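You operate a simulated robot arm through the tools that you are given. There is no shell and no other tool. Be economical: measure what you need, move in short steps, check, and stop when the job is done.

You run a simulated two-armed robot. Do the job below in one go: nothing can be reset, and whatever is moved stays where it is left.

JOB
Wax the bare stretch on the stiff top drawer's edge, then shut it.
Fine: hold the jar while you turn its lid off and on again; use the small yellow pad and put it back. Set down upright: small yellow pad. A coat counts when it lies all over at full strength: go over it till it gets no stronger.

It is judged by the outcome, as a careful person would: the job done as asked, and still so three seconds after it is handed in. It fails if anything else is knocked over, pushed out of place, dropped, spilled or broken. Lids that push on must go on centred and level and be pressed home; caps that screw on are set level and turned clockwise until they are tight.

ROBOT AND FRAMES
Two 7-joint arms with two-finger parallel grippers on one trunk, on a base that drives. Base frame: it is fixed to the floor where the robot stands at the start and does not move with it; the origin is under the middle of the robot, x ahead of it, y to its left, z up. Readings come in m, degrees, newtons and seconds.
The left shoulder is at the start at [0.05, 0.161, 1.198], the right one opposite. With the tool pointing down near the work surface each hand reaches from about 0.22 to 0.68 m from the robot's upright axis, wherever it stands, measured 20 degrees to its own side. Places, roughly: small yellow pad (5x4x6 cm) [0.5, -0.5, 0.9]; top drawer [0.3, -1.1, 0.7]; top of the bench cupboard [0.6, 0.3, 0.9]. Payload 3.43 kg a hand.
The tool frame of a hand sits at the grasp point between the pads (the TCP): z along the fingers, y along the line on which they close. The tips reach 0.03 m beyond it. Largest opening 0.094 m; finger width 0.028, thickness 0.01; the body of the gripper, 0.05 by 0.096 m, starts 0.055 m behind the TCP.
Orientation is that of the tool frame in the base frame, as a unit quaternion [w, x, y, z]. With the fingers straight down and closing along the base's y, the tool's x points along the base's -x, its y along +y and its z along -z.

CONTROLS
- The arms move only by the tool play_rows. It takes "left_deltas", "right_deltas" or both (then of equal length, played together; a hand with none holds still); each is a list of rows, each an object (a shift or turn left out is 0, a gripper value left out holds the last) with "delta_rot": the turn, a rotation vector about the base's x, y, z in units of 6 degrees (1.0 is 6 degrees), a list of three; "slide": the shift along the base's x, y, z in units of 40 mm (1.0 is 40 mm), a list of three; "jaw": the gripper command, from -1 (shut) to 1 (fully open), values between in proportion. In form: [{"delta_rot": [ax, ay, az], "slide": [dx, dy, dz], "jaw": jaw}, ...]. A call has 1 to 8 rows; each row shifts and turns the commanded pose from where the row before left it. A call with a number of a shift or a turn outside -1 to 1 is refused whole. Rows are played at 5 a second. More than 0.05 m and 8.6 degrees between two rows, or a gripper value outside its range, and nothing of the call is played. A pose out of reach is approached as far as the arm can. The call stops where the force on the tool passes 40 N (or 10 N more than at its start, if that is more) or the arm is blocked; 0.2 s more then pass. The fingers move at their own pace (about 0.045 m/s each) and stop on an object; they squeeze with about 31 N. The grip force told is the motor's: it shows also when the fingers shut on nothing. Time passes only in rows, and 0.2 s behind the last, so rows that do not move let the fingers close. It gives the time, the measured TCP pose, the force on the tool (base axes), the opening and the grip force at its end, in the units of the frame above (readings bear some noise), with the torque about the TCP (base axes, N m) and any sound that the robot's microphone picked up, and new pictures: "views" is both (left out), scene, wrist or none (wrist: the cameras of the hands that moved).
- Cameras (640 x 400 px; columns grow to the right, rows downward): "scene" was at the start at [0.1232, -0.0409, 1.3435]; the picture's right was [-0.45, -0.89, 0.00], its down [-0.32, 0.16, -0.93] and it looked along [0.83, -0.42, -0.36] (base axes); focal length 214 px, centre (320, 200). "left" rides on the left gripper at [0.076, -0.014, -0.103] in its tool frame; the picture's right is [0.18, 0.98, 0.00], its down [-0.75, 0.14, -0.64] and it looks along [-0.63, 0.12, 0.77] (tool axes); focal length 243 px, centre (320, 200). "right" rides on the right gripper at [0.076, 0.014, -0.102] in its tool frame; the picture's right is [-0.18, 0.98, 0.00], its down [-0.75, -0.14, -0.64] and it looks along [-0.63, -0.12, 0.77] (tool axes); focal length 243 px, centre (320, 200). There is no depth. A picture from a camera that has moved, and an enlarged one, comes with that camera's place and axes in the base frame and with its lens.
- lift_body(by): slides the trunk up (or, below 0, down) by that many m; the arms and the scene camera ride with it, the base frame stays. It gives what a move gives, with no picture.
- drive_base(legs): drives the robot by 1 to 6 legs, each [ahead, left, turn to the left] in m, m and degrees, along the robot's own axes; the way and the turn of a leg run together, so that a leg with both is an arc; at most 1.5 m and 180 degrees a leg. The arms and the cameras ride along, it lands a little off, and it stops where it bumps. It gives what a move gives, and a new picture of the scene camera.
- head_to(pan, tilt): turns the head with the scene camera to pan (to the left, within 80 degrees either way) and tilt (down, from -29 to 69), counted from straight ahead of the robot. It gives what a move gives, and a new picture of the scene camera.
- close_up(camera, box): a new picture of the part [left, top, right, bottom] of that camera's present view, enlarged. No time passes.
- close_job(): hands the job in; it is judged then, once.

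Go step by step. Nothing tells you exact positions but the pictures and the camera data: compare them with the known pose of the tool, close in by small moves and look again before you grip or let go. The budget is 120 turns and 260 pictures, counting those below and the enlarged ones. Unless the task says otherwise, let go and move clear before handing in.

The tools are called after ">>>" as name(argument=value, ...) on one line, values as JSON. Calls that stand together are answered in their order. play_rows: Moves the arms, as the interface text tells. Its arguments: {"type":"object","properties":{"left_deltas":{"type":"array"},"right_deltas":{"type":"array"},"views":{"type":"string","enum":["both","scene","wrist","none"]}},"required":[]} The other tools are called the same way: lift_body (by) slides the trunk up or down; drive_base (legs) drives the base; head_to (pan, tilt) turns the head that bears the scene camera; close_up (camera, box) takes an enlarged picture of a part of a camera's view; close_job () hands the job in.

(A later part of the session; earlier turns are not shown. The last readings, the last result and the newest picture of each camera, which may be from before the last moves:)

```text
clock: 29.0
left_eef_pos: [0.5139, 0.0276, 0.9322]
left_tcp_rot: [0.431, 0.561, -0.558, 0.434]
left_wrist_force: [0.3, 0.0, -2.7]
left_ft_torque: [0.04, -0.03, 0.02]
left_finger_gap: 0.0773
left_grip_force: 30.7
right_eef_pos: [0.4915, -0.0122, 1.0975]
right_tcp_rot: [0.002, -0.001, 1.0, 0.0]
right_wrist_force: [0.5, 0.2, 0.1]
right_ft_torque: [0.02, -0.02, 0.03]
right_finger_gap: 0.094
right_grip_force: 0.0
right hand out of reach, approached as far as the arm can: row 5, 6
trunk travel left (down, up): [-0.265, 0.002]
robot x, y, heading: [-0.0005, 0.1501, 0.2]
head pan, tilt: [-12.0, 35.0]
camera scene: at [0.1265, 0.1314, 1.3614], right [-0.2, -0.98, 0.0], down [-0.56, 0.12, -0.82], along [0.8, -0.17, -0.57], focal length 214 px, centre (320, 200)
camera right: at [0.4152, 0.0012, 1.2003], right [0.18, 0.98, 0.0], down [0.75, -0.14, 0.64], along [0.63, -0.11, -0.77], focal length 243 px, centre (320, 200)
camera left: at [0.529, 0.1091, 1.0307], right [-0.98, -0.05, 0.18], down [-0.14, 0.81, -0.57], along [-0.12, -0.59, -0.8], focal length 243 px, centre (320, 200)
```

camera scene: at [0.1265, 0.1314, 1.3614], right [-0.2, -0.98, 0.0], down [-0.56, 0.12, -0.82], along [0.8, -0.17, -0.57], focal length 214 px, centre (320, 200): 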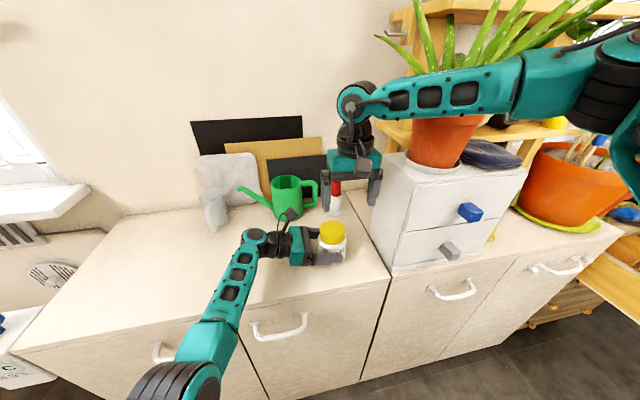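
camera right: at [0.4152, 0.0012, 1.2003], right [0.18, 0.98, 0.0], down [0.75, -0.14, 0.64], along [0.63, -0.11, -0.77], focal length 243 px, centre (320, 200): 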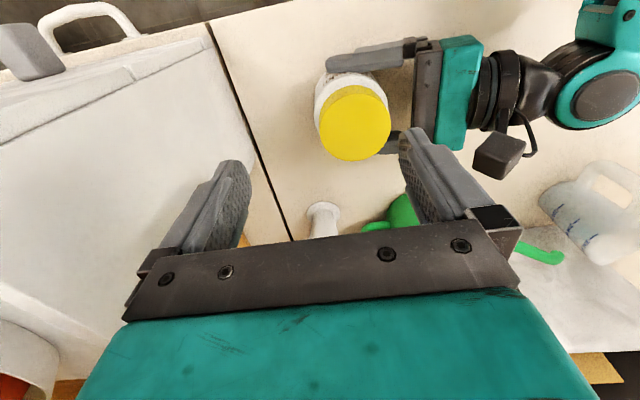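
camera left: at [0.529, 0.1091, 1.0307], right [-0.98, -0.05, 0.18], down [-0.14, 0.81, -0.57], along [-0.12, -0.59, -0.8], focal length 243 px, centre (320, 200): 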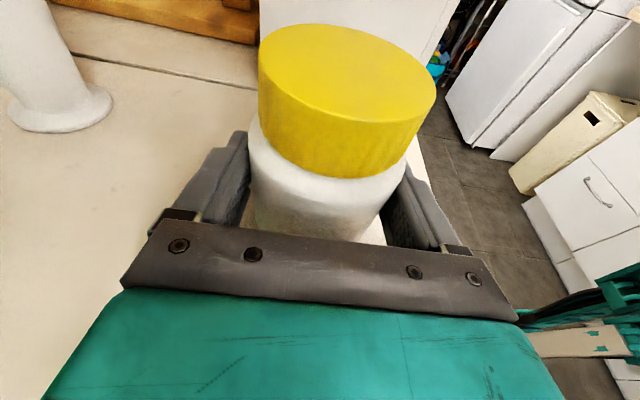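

The right arm is near its limit there too. I lift the jar a little, drive the base 10 cm to the left, and bring the jar back by the left arm, so it lies more in the right arm's zone.

>>> play_rows(left_deltas=[{"slide": [0, 0, 0.5]}, {"slide": [0, 0, 0.3]}], right_deltas=[{"slide": [-0.7, -0.7, 0.5]}, {"slide": [-0.7, -0.7, 0.5]}], views="none")

>>> drive_base(legs=[[0, 0.1, 0]])

>>> play_rows(left_deltas=[{"slide": [0, -0.5, 0]}, {"slide": [0, -0.5, 0]}, {"slide": [0, -0.5, 0]}, {"slide": [0, -0.5, 0]}, {"slide": [0, -0.5, 0]}], views="scene")

```text
clock: 29.6
left_eef_pos: [0.516, 0.0313, 0.9629]
left_tcp_rot: [0.434, 0.56, -0.556, 0.435]
left_wrist_force: [0.1, 0.1, -3.0]
left_ft_torque: [0.02, 0.0, 0.0]
left_finger_gap: 0.0771
left_grip_force: 31.3
right_eef_pos: [0.4378, -0.0626, 1.1409]
right_tcp_rot: [0.001, -0.004, 1.0, 0.001]
right_wrist_force: [4.0, 15.1, -4.6]
right_ft_torque: [0.1, -0.01, 0.18]
right_finger_gap: 0.0855
right_grip_force: 0.1
trunk travel left (down, up): [-0.265, 0.002]
robot x, y, heading: [-0.0038, 0.1487, 0.4]
head pan, tilt: [-12.0, 35.0]
```

```text
clock: 30.8
left_eef_pos: [0.5133, 0.1291, 0.9635]
left_tcp_rot: [0.432, 0.56, -0.558, 0.434]
left_wrist_force: [0.9, -0.3, -3.0]
left_ft_torque: [0.01, -0.01, -0.03]
left_finger_gap: 0.0773
left_grip_force: 30.4
right_eef_pos: [0.4384, 0.0337, 1.1421]
right_tcp_rot: [-0.001, -0.002, 1.0, 0.0]
right_wrist_force: [0.1, 0.3, 0.0]
right_ft_torque: [-0.04, -0.02, 0.02]
right_finger_gap: 0.0939
right_grip_force: 0.0
trunk travel left (down, up): [-0.265, 0.002]
robot x, y, heading: [-0.0026, 0.2482, 0.4]
head pan, tilt: [-12.0, 35.0]
camera scene: at [0.1259, 0.2317, 1.3615], right [-0.2, -0.98, 0.0], down [-0.56, 0.12, -0.82], along [0.8, -0.17, -0.57], focal length 214 px, centre (320, 200)
```

scene: 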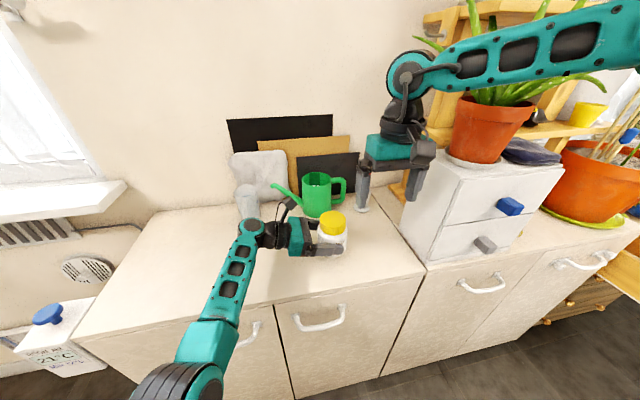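

```text
clock: 32.0
left_eef_pos: [0.5186, 0.0352, 0.9547]
left_tcp_rot: [0.427, 0.566, -0.558, 0.43]
left_wrist_force: [-0.3, 0.2, -2.9]
left_ft_torque: [0.01, 0.01, 0.02]
left_finger_gap: 0.0773
left_grip_force: 31.0
right_eef_pos: [0.438, 0.0331, 1.1409]
right_tcp_rot: [0.0, -0.002, 1.0, 0.001]
right_wrist_force: [-0.6, 0.1, -0.2]
right_ft_torque: [-0.01, -0.03, -0.02]
right_finger_gap: 0.094
right_grip_force: 0.1
trunk travel left (down, up): [-0.265, 0.002]
robot x, y, heading: [0.0014, 0.2481, 0.0]
head pan, tilt: [-12.0, 35.0]
camera scene: at [0.1261, 0.2306, 1.3614], right [-0.2, -0.98, 0.0], down [-0.56, 0.12, -0.82], along [0.8, -0.17, -0.57], focal length 214 px, centre (320, 200)
```

scene: 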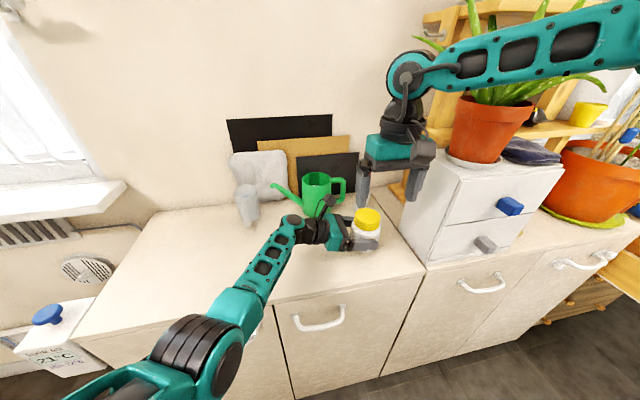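

Now the jar is at about (0.519, 0.025). I lower it to the bench and bring the right hand above it.

>>> play_rows(left_deltas=[{"slide": [0, 0, -0.25]}, {"slide": [0, 0, -0.25]}, {}, {}], right_deltas=[{"slide": [0.5, -0.06, -0.3]}, {"slide": [0.5, -0.05, -0.3]}, {"slide": [0.5, -0.05, -0.3]}, {"slide": [0.5, -0.05, -0.3]}])

```text
clock: 33.0
left_eef_pos: [0.5203, 0.037, 0.936]
left_tcp_rot: [0.426, 0.567, -0.557, 0.432]
left_wrist_force: [0.4, 0.3, -3.7]
left_ft_torque: [0.04, -0.03, -0.02]
left_finger_gap: 0.0772
left_grip_force: 31.0
right_eef_pos: [0.5192, 0.0227, 1.0934]
right_tcp_rot: [-0.001, -0.002, 1.0, 0.001]
right_wrist_force: [0.5, -0.5, 0.5]
right_ft_torque: [0.02, 0.02, -0.04]
right_finger_gap: 0.094
right_grip_force: 0.0
trunk travel left (down, up): [-0.265, 0.002]
robot x, y, heading: [0.0014, 0.2492, 0.1]
head pan, tilt: [-12.0, 35.0]
camera scene: at [0.1265, 0.2305, 1.3614], right [-0.2, -0.98, 0.0], down [-0.56, 0.12, -0.82], along [0.8, -0.17, -0.57], focal length 214 px, centre (320, 200)
camera right: at [0.4419, 0.0362, 1.1955], right [0.18, 0.98, 0.0], down [0.75, -0.14, 0.64], along [0.63, -0.11, -0.77], focal length 243 px, centre (320, 200)
camera left: at [0.5332, 0.1164, 1.037], right [-0.98, -0.06, 0.18], down [-0.16, 0.81, -0.56], along [-0.11, -0.58, -0.81], focal length 243 px, centre (320, 200)
```

scene: 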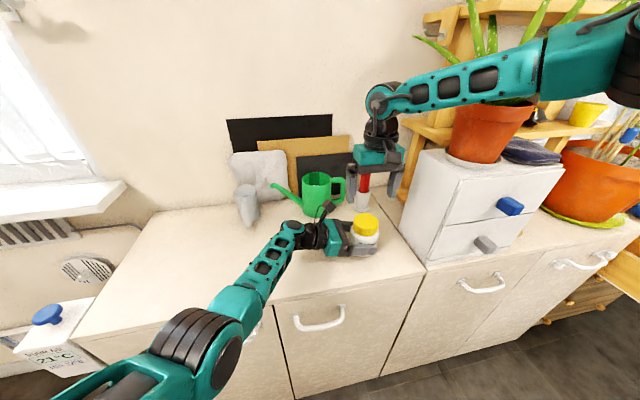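
right: 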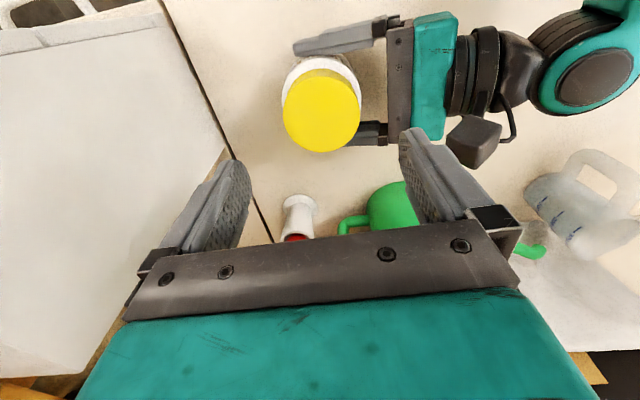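
left: 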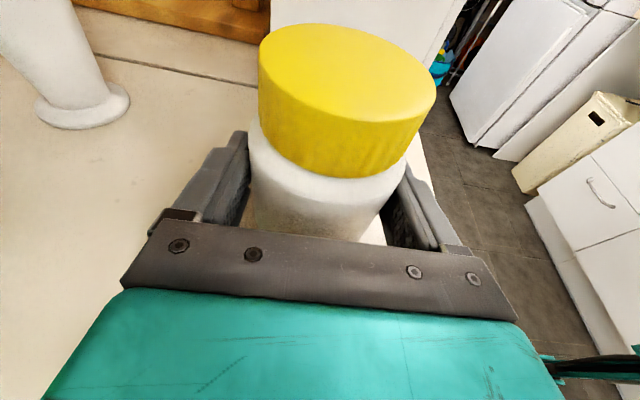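

Right hand is over the jar. I narrow its opening to 80 mm and descend around the lid.

>>> play_rows(right_deltas=[{"jaw": 0.7, "slide": [-0.03, 0.08, 0]}, {"slide": [0, 0, -0.6]}, {"slide": [0, 0, -0.6]}, {"slide": [0, 0, -0.6]}, {"slide": [0, 0, -0.7]}])

```text
clock: 34.2
left_eef_pos: [0.5201, 0.036, 0.9398]
left_tcp_rot: [0.425, 0.566, -0.556, 0.435]
left_wrist_force: [0.7, -0.1, -1.7]
left_ft_torque: [0.06, 0.01, -0.03]
left_finger_gap: 0.0774
left_grip_force: 30.6
right_eef_pos: [0.5067, 0.019, 0.9991]
right_tcp_rot: [0.0, -0.001, 1.0, 0.001]
right_wrist_force: [-0.5, -0.6, 0.2]
right_ft_torque: [0.0, -0.02, -0.04]
right_finger_gap: 0.0799
right_grip_force: 0.0
right hand out of reach, approached as far as the arm can: row 5
trunk travel left (down, up): [-0.265, 0.002]
robot x, y, heading: [-0.0024, 0.2477, 0.2]
head pan, tilt: [-12.0, 35.0]
camera scene: at [0.1259, 0.2307, 1.3615], right [-0.2, -0.98, 0.0], down [-0.56, 0.12, -0.82], along [0.8, -0.17, -0.57], focal length 214 px, centre (320, 200)
camera right: at [0.4302, 0.0331, 1.1009], right [0.18, 0.98, 0.0], down [0.75, -0.14, 0.64], along [0.63, -0.12, -0.77], focal length 243 px, centre (320, 200)
```

scene: 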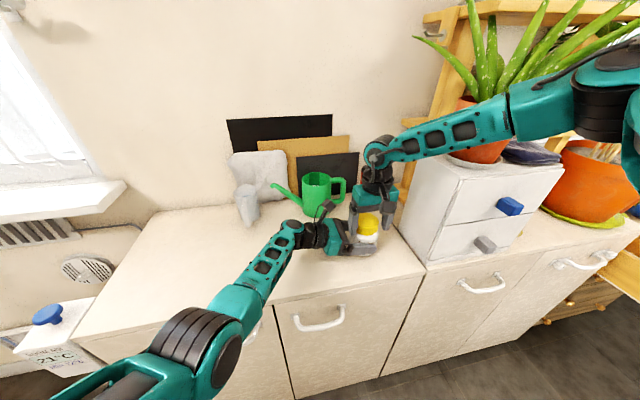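
right: 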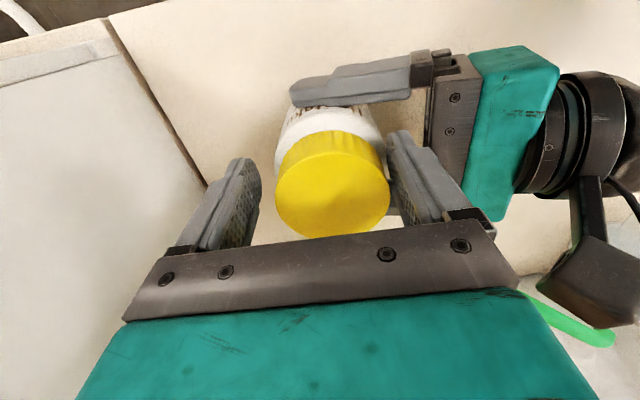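

The lid sits between the right fingers, but the arm is at the edge of its low reach. I raise both hands together by a few centimetres and centre the lid.

>>> play_rows(left_deltas=[{"slide": [0, 0, 0.35]}, {"slide": [-0.1, -0.12, 0.4]}, {}], right_deltas=[{"slide": [0, 0, 0.45]}, {"slide": [0.1, 0, 0.1]}, {}])

```text
clock: 35.0
left_eef_pos: [0.5153, 0.0319, 0.9687]
left_tcp_rot: [0.426, 0.566, -0.556, 0.434]
left_wrist_force: [-0.7, 0.1, -3.6]
left_ft_torque: [0.03, 0.03, -0.01]
left_finger_gap: 0.0771
left_grip_force: 31.2
right_eef_pos: [0.5118, 0.0211, 1.0213]
right_tcp_rot: [0.0, -0.001, 1.0, 0.001]
right_wrist_force: [0.7, -0.4, 0.7]
right_ft_torque: [0.02, 0.01, -0.01]
right_finger_gap: 0.0798
right_grip_force: 0.1
trunk travel left (down, up): [-0.265, 0.002]
robot x, y, heading: [0.0003, 0.2446, 0.1]
head pan, tilt: [-12.0, 35.0]
camera scene: at [0.126, 0.2309, 1.3614], right [-0.2, -0.98, 0.0], down [-0.56, 0.12, -0.82], along [0.8, -0.17, -0.57], focal length 214 px, centre (320, 200)
camera right: at [0.4349, 0.0338, 1.1234], right [0.18, 0.98, 0.0], down [0.75, -0.14, 0.64], along [0.63, -0.12, -0.77], focal length 243 px, centre (320, 200)
camera left: at [0.5292, 0.112, 1.0689], right [-0.98, -0.06, 0.18], down [-0.15, 0.81, -0.56], along [-0.11, -0.58, -0.81], focal length 243 px, centre (320, 200)
```

scene: 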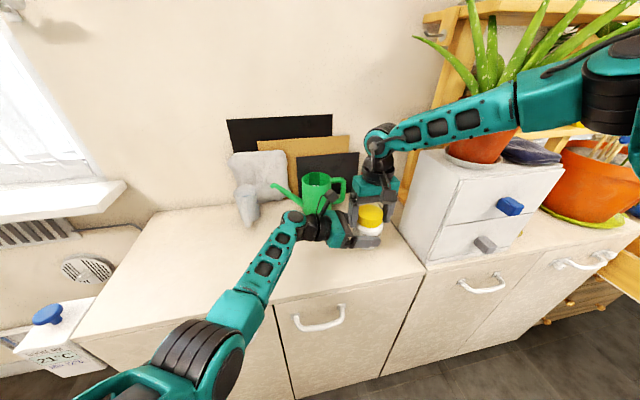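
right: 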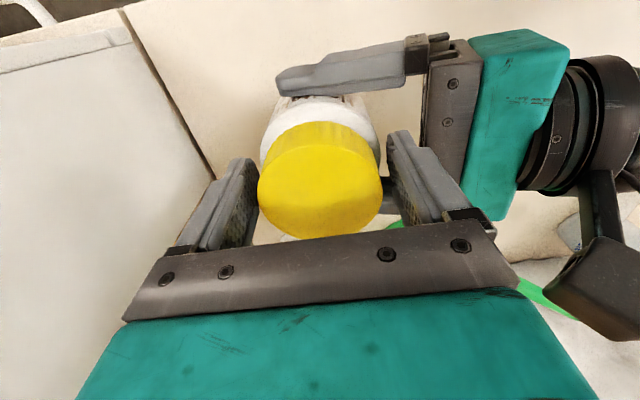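
left: 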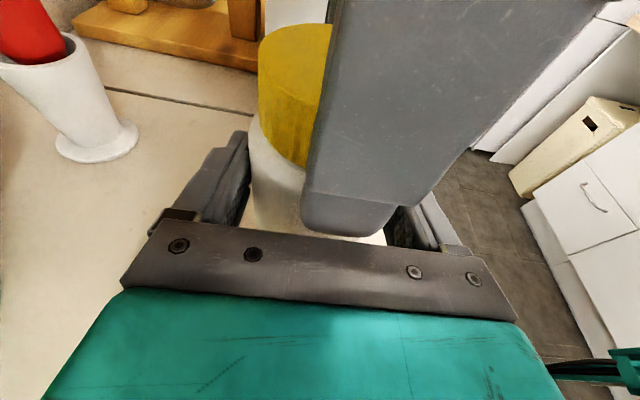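

Lid centred between the right fingers to within a few mm. I close the right gripper on it.

>>> play_rows(right_deltas=[{"jaw": -1, "slide": [0.03, -0.05, 0]}, {}, {}], views="wrist")

```text
clock: 35.8
left_eef_pos: [0.5147, 0.031, 0.9673]
left_tcp_rot: [0.426, 0.567, -0.556, 0.433]
left_wrist_force: [10.8, -6.6, -1.3]
left_ft_torque: [0.02, 0.56, 0.39]
left_finger_gap: 0.0774
left_grip_force: 31.5
right_eef_pos: [0.5123, 0.0209, 1.0206]
right_tcp_rot: [-0.001, -0.001, 1.0, 0.001]
right_wrist_force: [-12.1, 5.8, 0.3]
right_ft_torque: [0.33, 0.04, -0.19]
right_finger_gap: 0.0733
right_grip_force: 30.8
trunk travel left (down, up): [-0.265, 0.002]
robot x, y, heading: [-0.0007, 0.2491, 0.2]
head pan, tilt: [-12.0, 35.0]
camera right: at [0.4352, 0.0325, 1.1226], right [0.18, 0.98, 0.0], down [0.76, -0.14, 0.64], along [0.63, -0.11, -0.77], focal length 243 px, centre (320, 200)
```

right: 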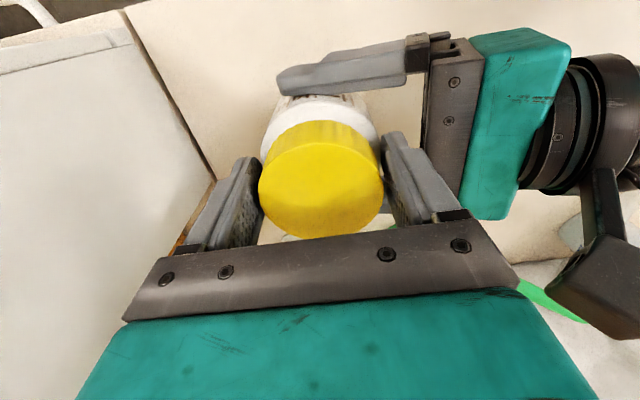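

The gap (73 mm) is wider than I think the lid is, and there is a side force; I look closer.

>>> close_up(camera="right", box=[180, 80, 480, 260])

>>> close_up(camera="scene", box=[320, 140, 430, 270])

>>> close_up(camera="left", box=[160, 0, 500, 270])

```text
2.13 times, centred on (330, 170) of right
camera zoom: at [0.4352, 0.0325, 1.1226], right [0.18, 0.98, 0.0], down [0.76, -0.14, 0.64], along [0.63, -0.11, -0.77], focal length 518 px, centre (299, 264)
```

zoom: 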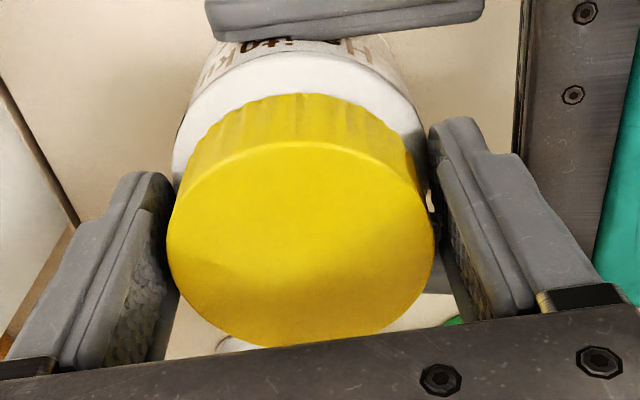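

```text
3.08 times, centred on (375, 205) of scene
camera zoom: at [0.126, 0.2308, 1.3614], right [-0.2, -0.98, 0.0], down [-0.56, 0.12, -0.82], along [0.8, -0.17, -0.57], focal length 660 px, centre (151, 185)
```

zoom: 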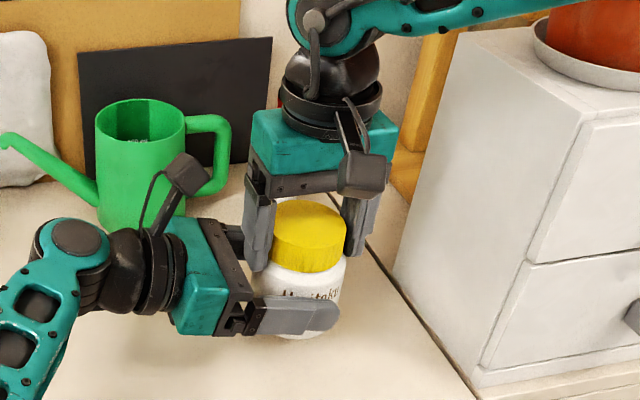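

```text
1.48 times, centred on (330, 135) of left
camera zoom: at [0.5285, 0.1115, 1.0676], right [-0.98, -0.07, 0.18], down [-0.16, 0.81, -0.56], along [-0.11, -0.58, -0.81], focal length 359 px, centre (305, 296)
```

zoom: 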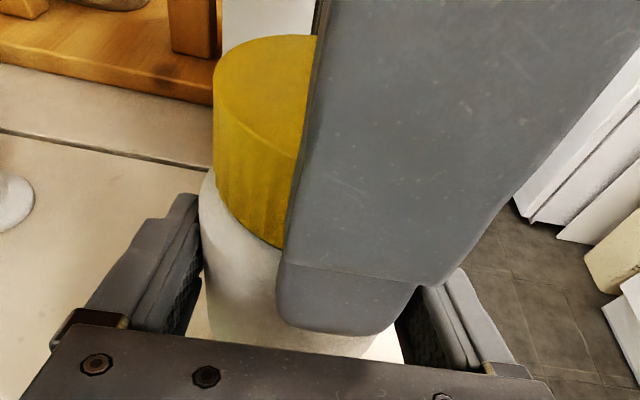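

The fingertips caught the jar's shoulder below the lid. I open, rise 12 mm, and close again.

>>> play_rows(right_deltas=[{"jaw": 0.7}, {"jaw": 0.7, "slide": [0, 0, 0.3]}, {"jaw": -1}, {}, {}])

```text
clock: 37.0
left_eef_pos: [0.5154, 0.0315, 0.9659]
left_tcp_rot: [0.427, 0.566, -0.558, 0.431]
left_wrist_force: [-5.7, -6.2, -3.6]
left_ft_torque: [0.24, -0.21, -0.07]
left_finger_gap: 0.0771
left_grip_force: 30.5
right_eef_pos: [0.5137, 0.0186, 1.0332]
right_tcp_rot: [0.001, -0.002, 1.0, 0.001]
right_wrist_force: [4.7, 6.6, 0.7]
right_ft_torque: [0.24, -0.13, -0.02]
right_finger_gap: 0.0663
right_grip_force: 31.1
trunk travel left (down, up): [-0.265, 0.002]
robot x, y, heading: [-0.0015, 0.2511, 0.3]
head pan, tilt: [-12.0, 35.0]
camera scene: at [0.126, 0.2308, 1.3614], right [-0.2, -0.98, 0.0], down [-0.56, 0.12, -0.82], along [0.8, -0.17, -0.57], focal length 214 px, centre (320, 200)
camera right: at [0.436, 0.0319, 1.1359], right [0.18, 0.98, 0.0], down [0.75, -0.14, 0.64], along [0.63, -0.11, -0.77], focal length 243 px, centre (320, 200)
```

scene: 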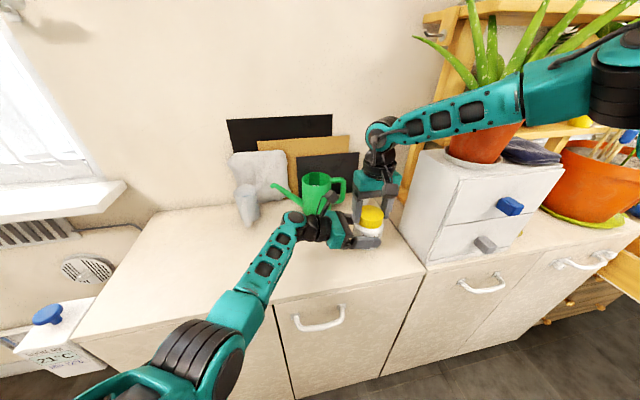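
right: 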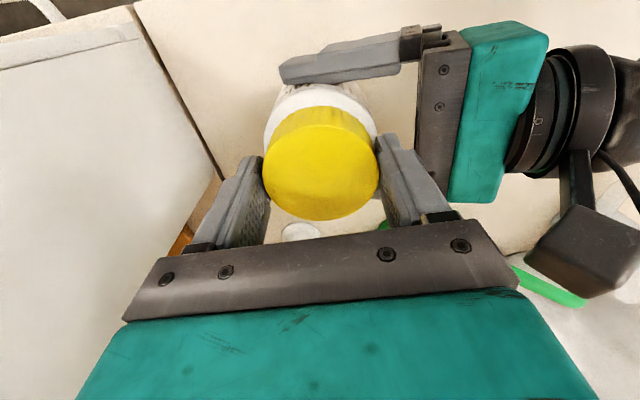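

Lid gripped (66 mm). Now I turn it counter-clockwise.

>>> play_rows(right_deltas=[{"delta_rot": [0, 0, 1], "slide": [0, 0, 0.01]}, {"delta_rot": [0, 0, 1], "slide": [0, 0, 0.01]}, {"delta_rot": [0, 0, 1], "slide": [0, 0, 0.01]}, {"delta_rot": [0, 0, 1], "slide": [0, 0, 0.01]}, {"delta_rot": [0, 0, 1], "slide": [0, 0, 0.01]}, {"delta_rot": [0, 0, 1], "slide": [0, 0, 0.01]}, {"delta_rot": [0, 0, 1], "slide": [0, 0, 0.01]}, {"delta_rot": [0, 0, 1], "slide": [0, 0, 0.01]}])

```text
clock: 38.5
left_eef_pos: [0.5135, 0.034, 0.965]
left_tcp_rot: [0.426, 0.566, -0.56, 0.43]
left_wrist_force: [-6.9, -3.1, 3.5]
left_ft_torque: [0.19, -0.37, -0.02]
left_finger_gap: 0.0777
left_grip_force: 30.6
right_eef_pos: [0.4989, 0.0209, 1.037]
right_tcp_rot: [0.004, -0.312, 0.95, -0.01]
right_wrist_force: [7.2, 3.5, -6.6]
right_ft_torque: [-0.02, -0.05, -0.01]
right_finger_gap: 0.0622
right_grip_force: 31.4
right hand out of reach, approached as far as the arm can: row 6, 7
trunk travel left (down, up): [-0.265, 0.002]
robot x, y, heading: [-0.0004, 0.2476, 0.1]
head pan, tilt: [-12.0, 35.0]
stopped in row 7 (left hand): the force on the tool passed its limit (the readings are from after the stop); the commanded pose is now the measured one
camera scene: at [0.1258, 0.2312, 1.3615], right [-0.2, -0.98, 0.0], down [-0.56, 0.12, -0.82], along [0.8, -0.17, -0.57], focal length 214 px, centre (320, 200)
camera right: at [0.4276, -0.0117, 1.1392], right [-0.44, 0.9, -0.02], down [0.68, 0.35, 0.65], along [0.59, 0.27, -0.76], focal length 243 px, centre (320, 200)
```

scene: 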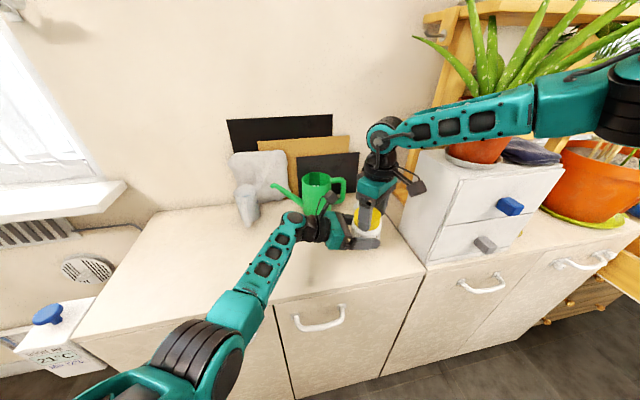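
right: 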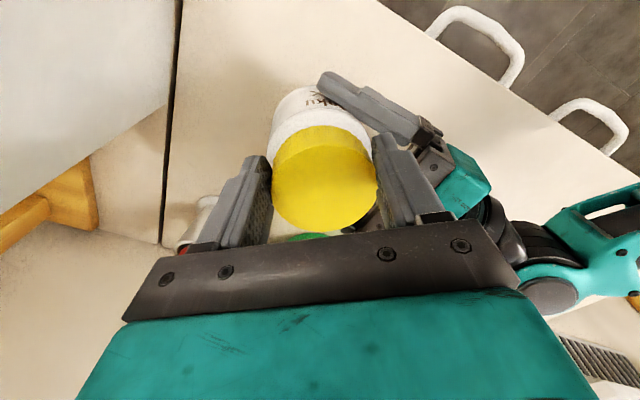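

The right arm reached its limit and slipped off a bit; I'll move both hands ~5 cm closer to the robot. First I open the right gripper, then shift left and right together.

>>> play_rows(right_deltas=[{"jaw": 0.7}, {}, {"slide": [-0.1, 0, 0.5]}, {"slide": [-0.3, 0, 0.5]}, {"slide": [-0.3, 0, 0.2]}, {"slide": [-0.3, 0, 0]}], left_deltas=[{}, {}, {"slide": [-0.3, 0, 0.1]}, {"slide": [-0.3, 0, 0.1]}, {"slide": [-0.3, 0, 0.1]}, {"slide": [-0.3, 0, 0.1]}])

```text
clock: 39.9
left_eef_pos: [0.4652, 0.0322, 0.9814]
left_tcp_rot: [0.426, 0.566, -0.56, 0.43]
left_wrist_force: [-0.2, -1.0, -2.9]
left_ft_torque: [0.06, -0.02, 0.03]
left_finger_gap: 0.0774
left_grip_force: 31.5
right_eef_pos: [0.457, 0.0206, 1.0848]
right_tcp_rot: [0.002, -0.312, 0.95, -0.01]
right_wrist_force: [-1.2, -0.3, -0.1]
right_ft_torque: [0.01, -0.01, -0.01]
right_finger_gap: 0.0801
right_grip_force: 0.0
trunk travel left (down, up): [-0.265, 0.002]
robot x, y, heading: [0.0032, 0.2468, 0.3]
head pan, tilt: [-12.0, 35.0]
camera scene: at [0.1256, 0.2308, 1.3615], right [-0.2, -0.98, 0.0], down [-0.56, 0.12, -0.82], along [0.8, -0.17, -0.57], focal length 214 px, centre (320, 200)
camera right: at [0.3862, -0.0117, 1.1873], right [-0.44, 0.9, -0.02], down [0.68, 0.35, 0.64], along [0.59, 0.27, -0.77], focal length 243 px, centre (320, 200)
camera left: at [0.4801, 0.1123, 1.0826], right [-0.98, -0.06, 0.18], down [-0.15, 0.82, -0.56], along [-0.11, -0.57, -0.81], focal length 243 px, centre (320, 200)
```

scene: 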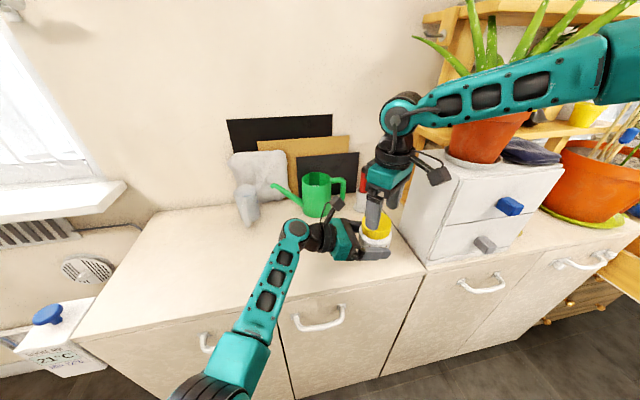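
right: 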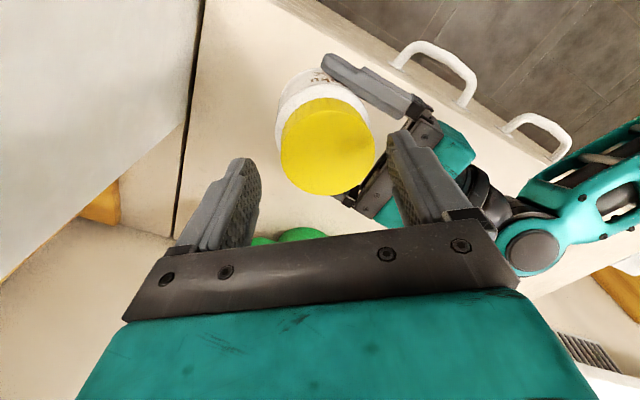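
left: 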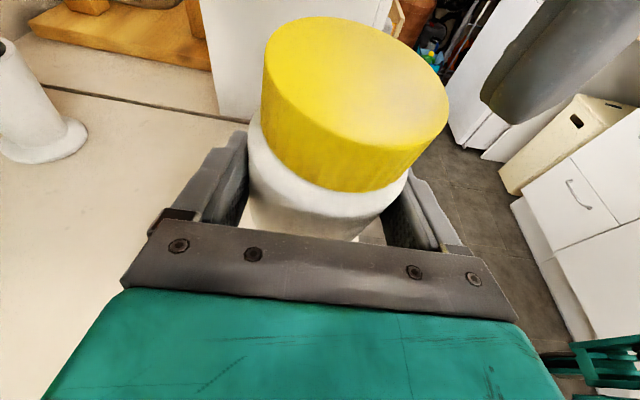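

Both arms are comfortable here. I turn the right hand back clockwise above the lid, then descend for a fresh stroke.

>>> play_rows(right_deltas=[{"delta_rot": [0, 0, -1.3], "slide": [0.03, 0.12, 0]}, {"delta_rot": [0, 0, -1]}], views="none")

>>> play_rows(right_deltas=[{"delta_rot": [0, 0, -1], "slide": [0.03, 0.12, 0]}, {"delta_rot": [0, 0, -1]}, {"delta_rot": [0, 0, -1]}, {"delta_rot": [0, 0, -1]}, {"delta_rot": [0, 0, -1]}, {"delta_rot": [0, 0, -1]}, {"delta_rot": [0, 0, -1]}, {"delta_rot": [0, 0, -1]}], views="none")

>>> play_rows(right_deltas=[{"slide": [0, 0, -0.45]}, {"slide": [0, 0, -0.45]}, {}])

```text
refused: -1.3 is not a number from -1 to 1
```

```text
clock: 41.7
left_eef_pos: [0.4666, 0.0326, 0.9816]
left_tcp_rot: [0.427, 0.565, -0.561, 0.429]
left_wrist_force: [0.1, 0.1, -2.5]
left_ft_torque: [0.02, -0.03, 0.0]
left_finger_gap: 0.0776
left_grip_force: 31.1
right_eef_pos: [0.4607, 0.0262, 1.0866]
right_tcp_rot: [-0.003, 0.101, 0.995, -0.011]
right_wrist_force: [0.2, -0.2, 0.2]
right_ft_torque: [-0.03, -0.02, -0.01]
right_finger_gap: 0.08
right_grip_force: 0.0
trunk travel left (down, up): [-0.265, 0.002]
robot x, y, heading: [-0.0033, 0.2471, 0.2]
head pan, tilt: [-12.0, 35.0]
```

```text
clock: 42.5
left_eef_pos: [0.4667, 0.0333, 0.9813]
left_tcp_rot: [0.427, 0.565, -0.56, 0.43]
left_wrist_force: [0.6, -0.4, -3.0]
left_ft_torque: [0.03, -0.01, -0.01]
left_finger_gap: 0.0778
left_grip_force: 31.8
right_eef_pos: [0.4607, 0.0261, 1.0503]
right_tcp_rot: [-0.002, 0.101, 0.995, -0.011]
right_wrist_force: [-0.4, 0.0, 0.6]
right_ft_torque: [-0.06, -0.01, 0.0]
right_finger_gap: 0.0797
right_grip_force: 0.1
trunk travel left (down, up): [-0.265, 0.002]
robot x, y, heading: [0.0015, 0.2503, 0.4]
head pan, tilt: [-12.0, 35.0]
camera scene: at [0.1259, 0.2308, 1.3615], right [-0.2, -0.98, 0.0], down [-0.56, 0.12, -0.82], along [0.8, -0.17, -0.57], focal length 214 px, centre (320, 200)
camera right: at [0.3887, 0.0561, 1.1519], right [0.38, 0.93, -0.02], down [0.71, -0.28, 0.64], along [0.59, -0.26, -0.76], focal length 243 px, centre (320, 200)
```

scene: 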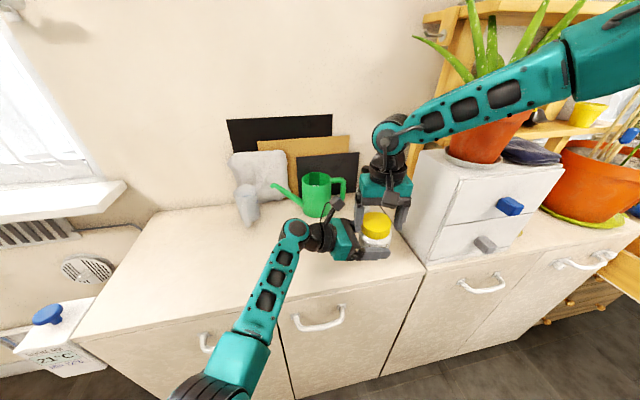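
right: 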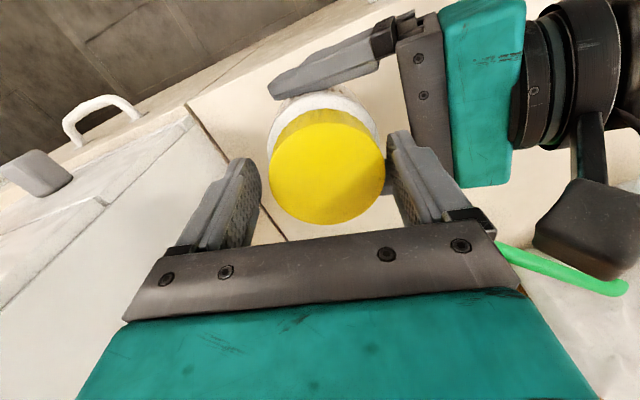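

Well centred. Close and make a long counter-clockwise stroke.

>>> play_rows(right_deltas=[{"jaw": -1, "slide": [0, 0.04, 0]}, {}, {}, {"delta_rot": [0, 0, 1]}, {"delta_rot": [0, 0, 1]}, {"delta_rot": [0, 0, 1]}, {"delta_rot": [0, 0, 1]}, {"delta_rot": [0, 0, 1], "slide": [0, 0, 0.02]}], views="wrist")

>>> play_rows(right_deltas=[{"delta_rot": [0, 0, 1], "slide": [0, 0, 0.01]}, {"delta_rot": [0, 0, 1], "slide": [0, 0, 0.01]}, {"delta_rot": [0, 0, 1], "slide": [0, 0, 0.01]}, {"delta_rot": [0, 0, 1], "slide": [0, 0, 0.01]}, {"delta_rot": [0, 0, 1], "slide": [0, 0, 0.01]}, {"delta_rot": [0, 0, 1], "slide": [0, 0, 0.01]}, {"delta_rot": [0, 0, 1], "slide": [0, 0, 0.01]}, {"delta_rot": [0, 0, 1], "slide": [0, 0, 0.01]}], views="both")

```text
clock: 44.3
left_eef_pos: [0.4667, 0.0336, 0.9812]
left_tcp_rot: [0.427, 0.566, -0.56, 0.43]
left_wrist_force: [-5.6, 0.9, -1.5]
left_ft_torque: [0.73, -0.64, 0.03]
left_finger_gap: 0.0779
left_grip_force: 30.6
right_eef_pos: [0.4599, 0.0255, 1.0496]
right_tcp_rot: [0.001, -0.16, 0.987, -0.012]
right_wrist_force: [5.9, -0.6, -0.4]
right_ft_torque: [-0.81, 0.24, -0.09]
right_finger_gap: 0.0623
right_grip_force: 31.1
trunk travel left (down, up): [-0.265, 0.002]
robot x, y, heading: [0.0002, 0.2496, 0.1]
head pan, tilt: [-12.0, 35.0]
camera right: at [0.3825, 0.0164, 1.1517], right [-0.14, 0.99, -0.02], down [0.76, 0.12, 0.64], along [0.64, 0.07, -0.77], focal length 243 px, centre (320, 200)
```

right: 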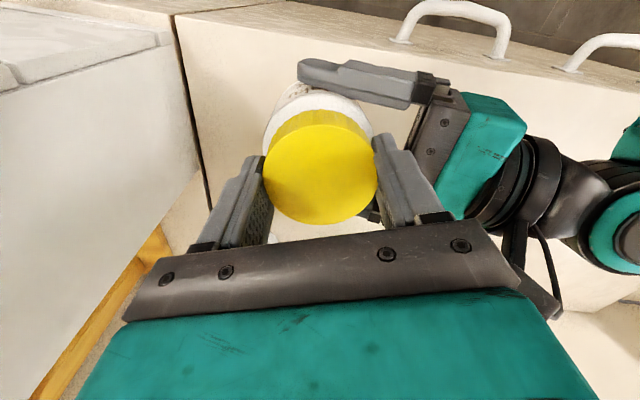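

```text
clock: 45.4
left_eef_pos: [0.4649, 0.0332, 0.9805]
left_tcp_rot: [0.428, 0.564, -0.562, 0.428]
left_wrist_force: [-2.1, 0.6, 0.7]
left_ft_torque: [0.14, -0.13, -0.02]
left_finger_gap: 0.078
left_grip_force: 31.0
right_eef_pos: [0.459, 0.0244, 1.0496]
right_tcp_rot: [0.003, -0.374, 0.927, -0.017]
right_wrist_force: [1.6, 0.5, -2.2]
right_ft_torque: [-0.17, 0.02, -0.04]
right_finger_gap: 0.0619
right_grip_force: 31.1
right hand out of reach, approached as far as the arm can: row 5
trunk travel left (down, up): [-0.265, 0.002]
robot x, y, heading: [-0.0004, 0.245, 0.4]
head pan, tilt: [-12.0, 35.0]
stopped in row 5 (left hand): the force on the tool passed its limit (the readings are from after the stop); the commanded pose is now the measured one
camera scene: at [0.1258, 0.2309, 1.3615], right [-0.2, -0.98, 0.0], down [-0.56, 0.12, -0.82], along [0.8, -0.17, -0.57], focal length 214 px, centre (320, 200)
camera right: at [0.3919, -0.016, 1.152], right [-0.55, 0.83, -0.03], down [0.63, 0.44, 0.64], along [0.55, 0.33, -0.77], focal length 243 px, centre (320, 200)
```

scene: 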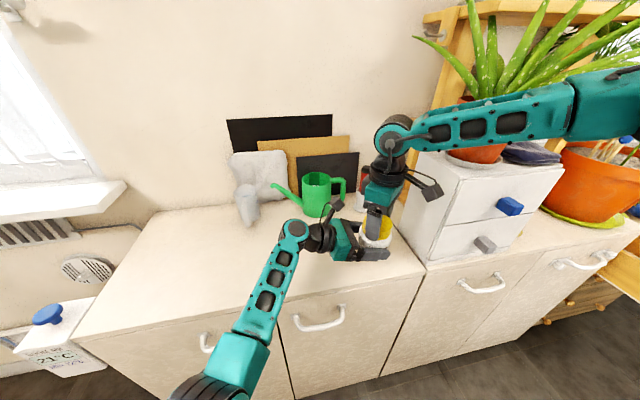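
right: 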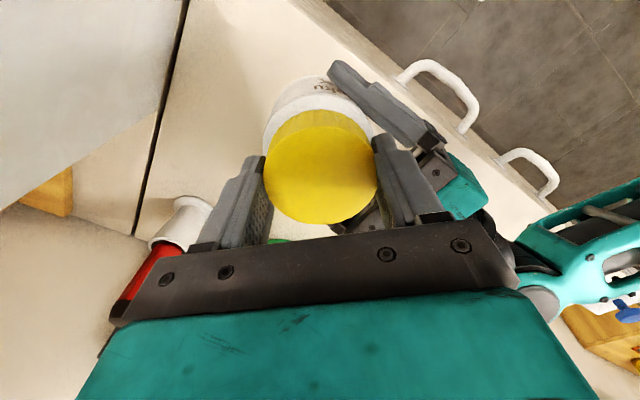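

The wrist's turn limit is near +44°; the negative side has more room. I open, turn back ~100° and regrip.

>>> play_rows(right_deltas=[{"jaw": 0.7}, {"delta_rot": [0, 0, -0.5]}, {"delta_rot": [0, 0, -1]}, {"delta_rot": [0, 0, -1]}, {"delta_rot": [0, 0, -1]}, {"delta_rot": [0, 0, -1]}, {"delta_rot": [0, 0, -1]}, {"delta_rot": [0, 0, -1]}], views="wrist")

>>> play_rows(right_deltas=[{"delta_rot": [0, 0, -1]}, {"delta_rot": [0, 0, -1]}, {"delta_rot": [0, 0, -1]}, {"delta_rot": [0, 0, -1]}, {"delta_rot": [0, 0, -1]}, {"delta_rot": [0, 0, -1]}, {"delta_rot": [0, 0, -1]}, {"delta_rot": [0, 0, -1]}])

```text
clock: 47.2
left_eef_pos: [0.4656, 0.034, 0.9798]
left_tcp_rot: [0.426, 0.565, -0.561, 0.428]
left_wrist_force: [-0.9, -0.3, -2.8]
left_ft_torque: [0.03, -0.04, 0.01]
left_finger_gap: 0.0777
left_grip_force: 30.9
right_eef_pos: [0.4601, 0.0244, 1.05]
right_tcp_rot: [-0.002, -0.043, 0.999, -0.017]
right_wrist_force: [0.1, -0.1, -0.6]
right_ft_torque: [0.0, 0.0, -0.01]
right_finger_gap: 0.08
right_grip_force: 0.0
trunk travel left (down, up): [-0.265, 0.002]
robot x, y, heading: [-0.0008, 0.2464, 0.0]
head pan, tilt: [-12.0, 35.0]
camera right: at [0.382, 0.0346, 1.152], right [0.1, 0.99, -0.03], down [0.77, -0.06, 0.64], along [0.64, -0.09, -0.77], focal length 243 px, centre (320, 200)
```

right: 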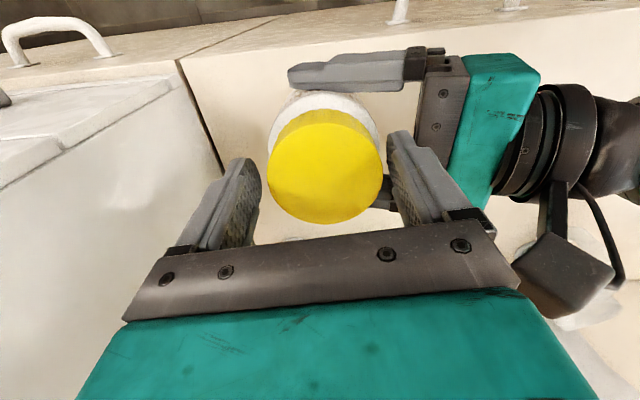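

```text
clock: 49.0
left_eef_pos: [0.465, 0.0338, 0.9805]
left_tcp_rot: [0.428, 0.564, -0.562, 0.428]
left_wrist_force: [0.1, 0.7, -2.7]
left_ft_torque: [0.04, 0.0, 0.02]
left_finger_gap: 0.0779
left_grip_force: 30.8
right_eef_pos: [0.4595, 0.0253, 1.0505]
right_tcp_rot: [-0.008, 0.367, 0.93, -0.014]
right_wrist_force: [0.3, 0.2, 0.5]
right_ft_torque: [0.0, 0.02, -0.02]
right_finger_gap: 0.0796
right_grip_force: 0.0
trunk travel left (down, up): [-0.265, 0.002]
robot x, y, heading: [-0.001, 0.2494, 0.2]
head pan, tilt: [-12.0, 35.0]
camera scene: at [0.126, 0.2308, 1.3614], right [-0.2, -0.98, 0.0], down [-0.56, 0.12, -0.82], along [0.8, -0.17, -0.57], focal length 214 px, centre (320, 200)
camera right: at [0.4153, 0.0892, 1.1521], right [0.81, 0.59, -0.03], down [0.47, -0.61, 0.64], along [0.36, -0.53, -0.77], focal length 243 px, centre (320, 200)
```

scene: 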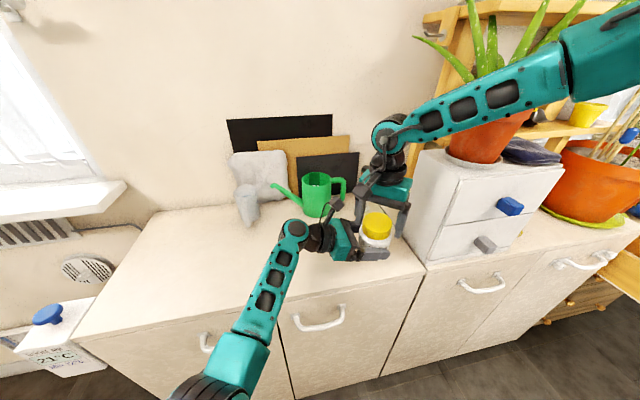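
right: 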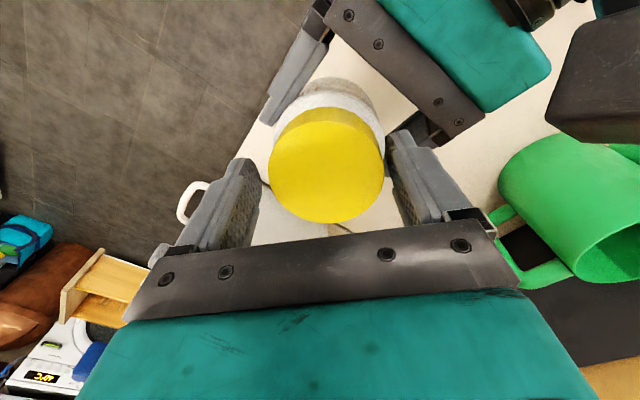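

Yaw is −43° with the lid centred. Grip and stroke 84° counter-clockwise.

>>> play_rows(right_deltas=[{"jaw": -1}, {}, {"delta_rot": [0, 0, 1]}, {"delta_rot": [0, 0, 1]}, {"delta_rot": [0, 0, 1]}, {"delta_rot": [0, 0, 1]}, {"delta_rot": [0, 0, 1]}, {"delta_rot": [0, 0, 1]}], views="none")

>>> play_rows(right_deltas=[{"delta_rot": [0, 0, 1]}, {"delta_rot": [0, 0, 1]}, {"delta_rot": [0, 0, 1]}, {"delta_rot": [0, 0, 1]}, {"delta_rot": [0, 0, 1]}, {"delta_rot": [0, 0, 1]}, {"delta_rot": [0, 0, 1]}], views="wrist")

>>> close_up(camera="scene", box=[320, 150, 430, 280])

```text
clock: 50.8
left_eef_pos: [0.4643, 0.0344, 0.9804]
left_tcp_rot: [0.427, 0.565, -0.562, 0.428]
left_wrist_force: [-10.2, -10.5, -0.5]
left_ft_torque: [0.69, -0.62, -0.04]
left_finger_gap: 0.0776
left_grip_force: 31.2
right_eef_pos: [0.4586, 0.0252, 1.0496]
right_tcp_rot: [-0.004, 0.059, 0.998, -0.016]
right_wrist_force: [9.7, 11.4, -1.9]
right_ft_torque: [0.11, -0.04, 0.01]
right_finger_gap: 0.0619
right_grip_force: 31.4
trunk travel left (down, up): [-0.265, 0.002]
robot x, y, heading: [-0.0002, 0.2477, 0.2]
head pan, tilt: [-12.0, 35.0]
```

```text
clock: 52.4
left_eef_pos: [0.466, 0.0353, 0.9788]
left_tcp_rot: [0.427, 0.565, -0.561, 0.429]
left_wrist_force: [-11.3, 11.6, -2.4]
left_ft_torque: [0.07, -0.37, -0.09]
left_finger_gap: 0.0777
left_grip_force: 31.0
right_eef_pos: [0.4611, 0.0247, 1.0499]
right_tcp_rot: [0.002, -0.301, 0.954, -0.018]
right_wrist_force: [11.3, -11.1, -0.9]
right_ft_torque: [-0.82, -0.38, -0.1]
right_finger_gap: 0.0615
right_grip_force: 31.1
trunk travel left (down, up): [-0.265, 0.002]
robot x, y, heading: [-0.0005, 0.2517, 0.4]
head pan, tilt: [-12.0, 35.0]
camera right: at [0.3874, -0.0057, 1.1519], right [-0.41, 0.91, -0.04], down [0.69, 0.34, 0.64], along [0.59, 0.24, -0.77], focal length 243 px, centre (320, 200)
```

right: 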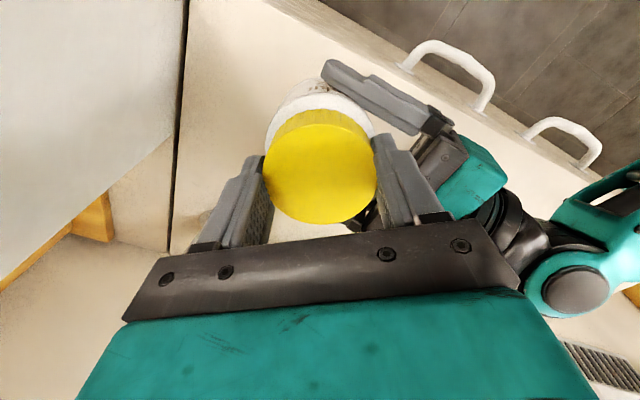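

```text
3.08 times, centred on (375, 215) of scene
camera zoom: at [0.1259, 0.2308, 1.3614], right [-0.2, -0.98, 0.0], down [-0.56, 0.12, -0.82], along [0.8, -0.17, -0.57], focal length 660 px, centre (151, 154)
```

zoom: 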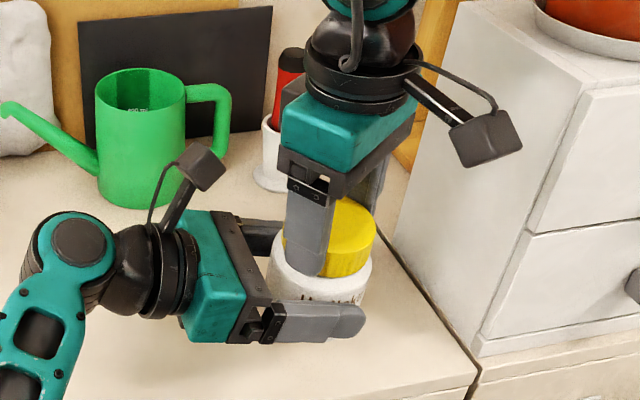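

The lid turns with little torque. I test with a small lift whether it is already free.

>>> play_rows(right_deltas=[{"slide": [0, 0, 0.1]}, {"slide": [0, 0, 0.1]}], views="none")

```text
clock: 53.0
left_eef_pos: [0.4667, 0.0347, 0.985]
left_tcp_rot: [0.428, 0.562, -0.561, 0.432]
left_wrist_force: [-16.9, 16.2, 19.0]
left_ft_torque: [-0.81, -0.53, -0.23]
left_finger_gap: 0.0778
left_grip_force: 31.2
right_eef_pos: [0.4594, 0.0241, 1.0567]
right_tcp_rot: [0.0, -0.302, 0.953, -0.019]
right_wrist_force: [15.7, -16.9, -22.4]
right_ft_torque: [-0.65, -0.55, -0.04]
right_finger_gap: 0.0618
right_grip_force: 30.9
trunk travel left (down, up): [-0.265, 0.002]
robot x, y, heading: [-0.0005, 0.248, 0.3]
head pan, tilt: [-12.0, 35.0]
```

Still threaded. I ease back down and do another stroke.

>>> play_rows(right_deltas=[{"slide": [0, 0, -0.15]}, {"jaw": 0.7}, {"delta_rot": [0, 0, -1]}, {"delta_rot": [0, 0, -1]}, {"delta_rot": [0, 0, -1]}, {"delta_rot": [0, 0, -1]}, {"delta_rot": [0, 0, -1]}, {"delta_rot": [0, 0, -1]}], views="none")

>>> play_rows(right_deltas=[{"delta_rot": [0, 0, -1]}, {"delta_rot": [0, 0, -1]}, {"delta_rot": [0, 0, -1]}, {"delta_rot": [0, 0, -1]}, {"delta_rot": [0, 0, -1]}, {"delta_rot": [0, 0, -1]}, {"delta_rot": [0, 0, -1]}], views="wrist")

>>> close_up(camera="left", box=[160, 0, 500, 270])

```text
clock: 54.8
left_eef_pos: [0.4655, 0.0347, 0.9803]
left_tcp_rot: [0.427, 0.565, -0.561, 0.428]
left_wrist_force: [-0.3, 0.0, -2.6]
left_ft_torque: [0.06, 0.04, 0.02]
left_finger_gap: 0.0774
left_grip_force: 30.7
right_eef_pos: [0.4588, 0.0252, 1.0514]
right_tcp_rot: [-0.005, 0.009, 1.0, -0.016]
right_wrist_force: [-0.6, -0.7, 0.5]
right_ft_torque: [-0.04, -0.03, -0.01]
right_finger_gap: 0.0797
right_grip_force: 0.0
trunk travel left (down, up): [-0.265, 0.002]
robot x, y, heading: [-0.0006, 0.2513, 0.3]
head pan, tilt: [-12.0, 35.0]
```

```text
clock: 56.4
left_eef_pos: [0.4653, 0.0341, 0.9811]
left_tcp_rot: [0.427, 0.564, -0.562, 0.428]
left_wrist_force: [-0.9, -0.6, -2.6]
left_ft_torque: [0.04, -0.01, -0.01]
left_finger_gap: 0.0778
left_grip_force: 30.7
right_eef_pos: [0.459, 0.0259, 1.0518]
right_tcp_rot: [-0.009, 0.367, 0.93, -0.014]
right_wrist_force: [-0.3, -0.2, 0.4]
right_ft_torque: [-0.01, -0.01, -0.05]
right_finger_gap: 0.0798
right_grip_force: 0.1
trunk travel left (down, up): [-0.265, 0.002]
robot x, y, heading: [0.0009, 0.2438, 0.2]
head pan, tilt: [-12.0, 35.0]
camera right: at [0.4155, 0.0886, 1.1544], right [0.81, 0.59, -0.03], down [0.47, -0.61, 0.64], along [0.36, -0.53, -0.77], focal length 243 px, centre (320, 200)
```

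right: 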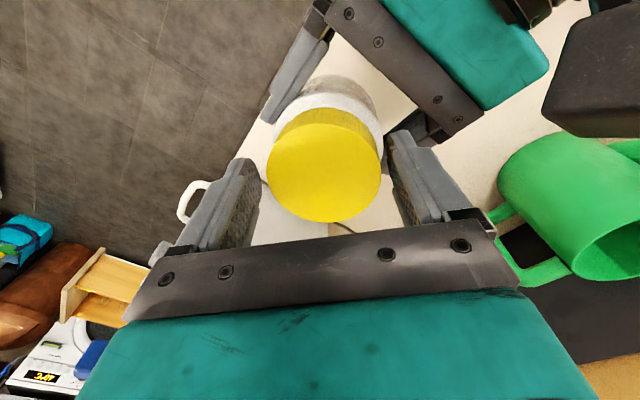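

```text
1.48 times, centred on (330, 135) of left
camera zoom: at [0.4804, 0.1135, 1.0813], right [-0.98, -0.05, 0.18], down [-0.15, 0.82, -0.55], along [-0.12, -0.57, -0.81], focal length 359 px, centre (305, 296)
```

zoom: 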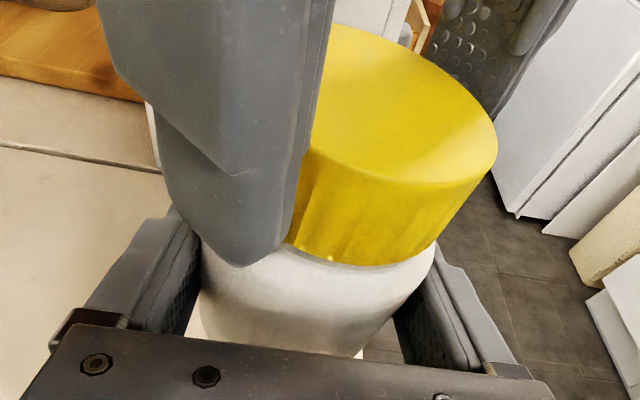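

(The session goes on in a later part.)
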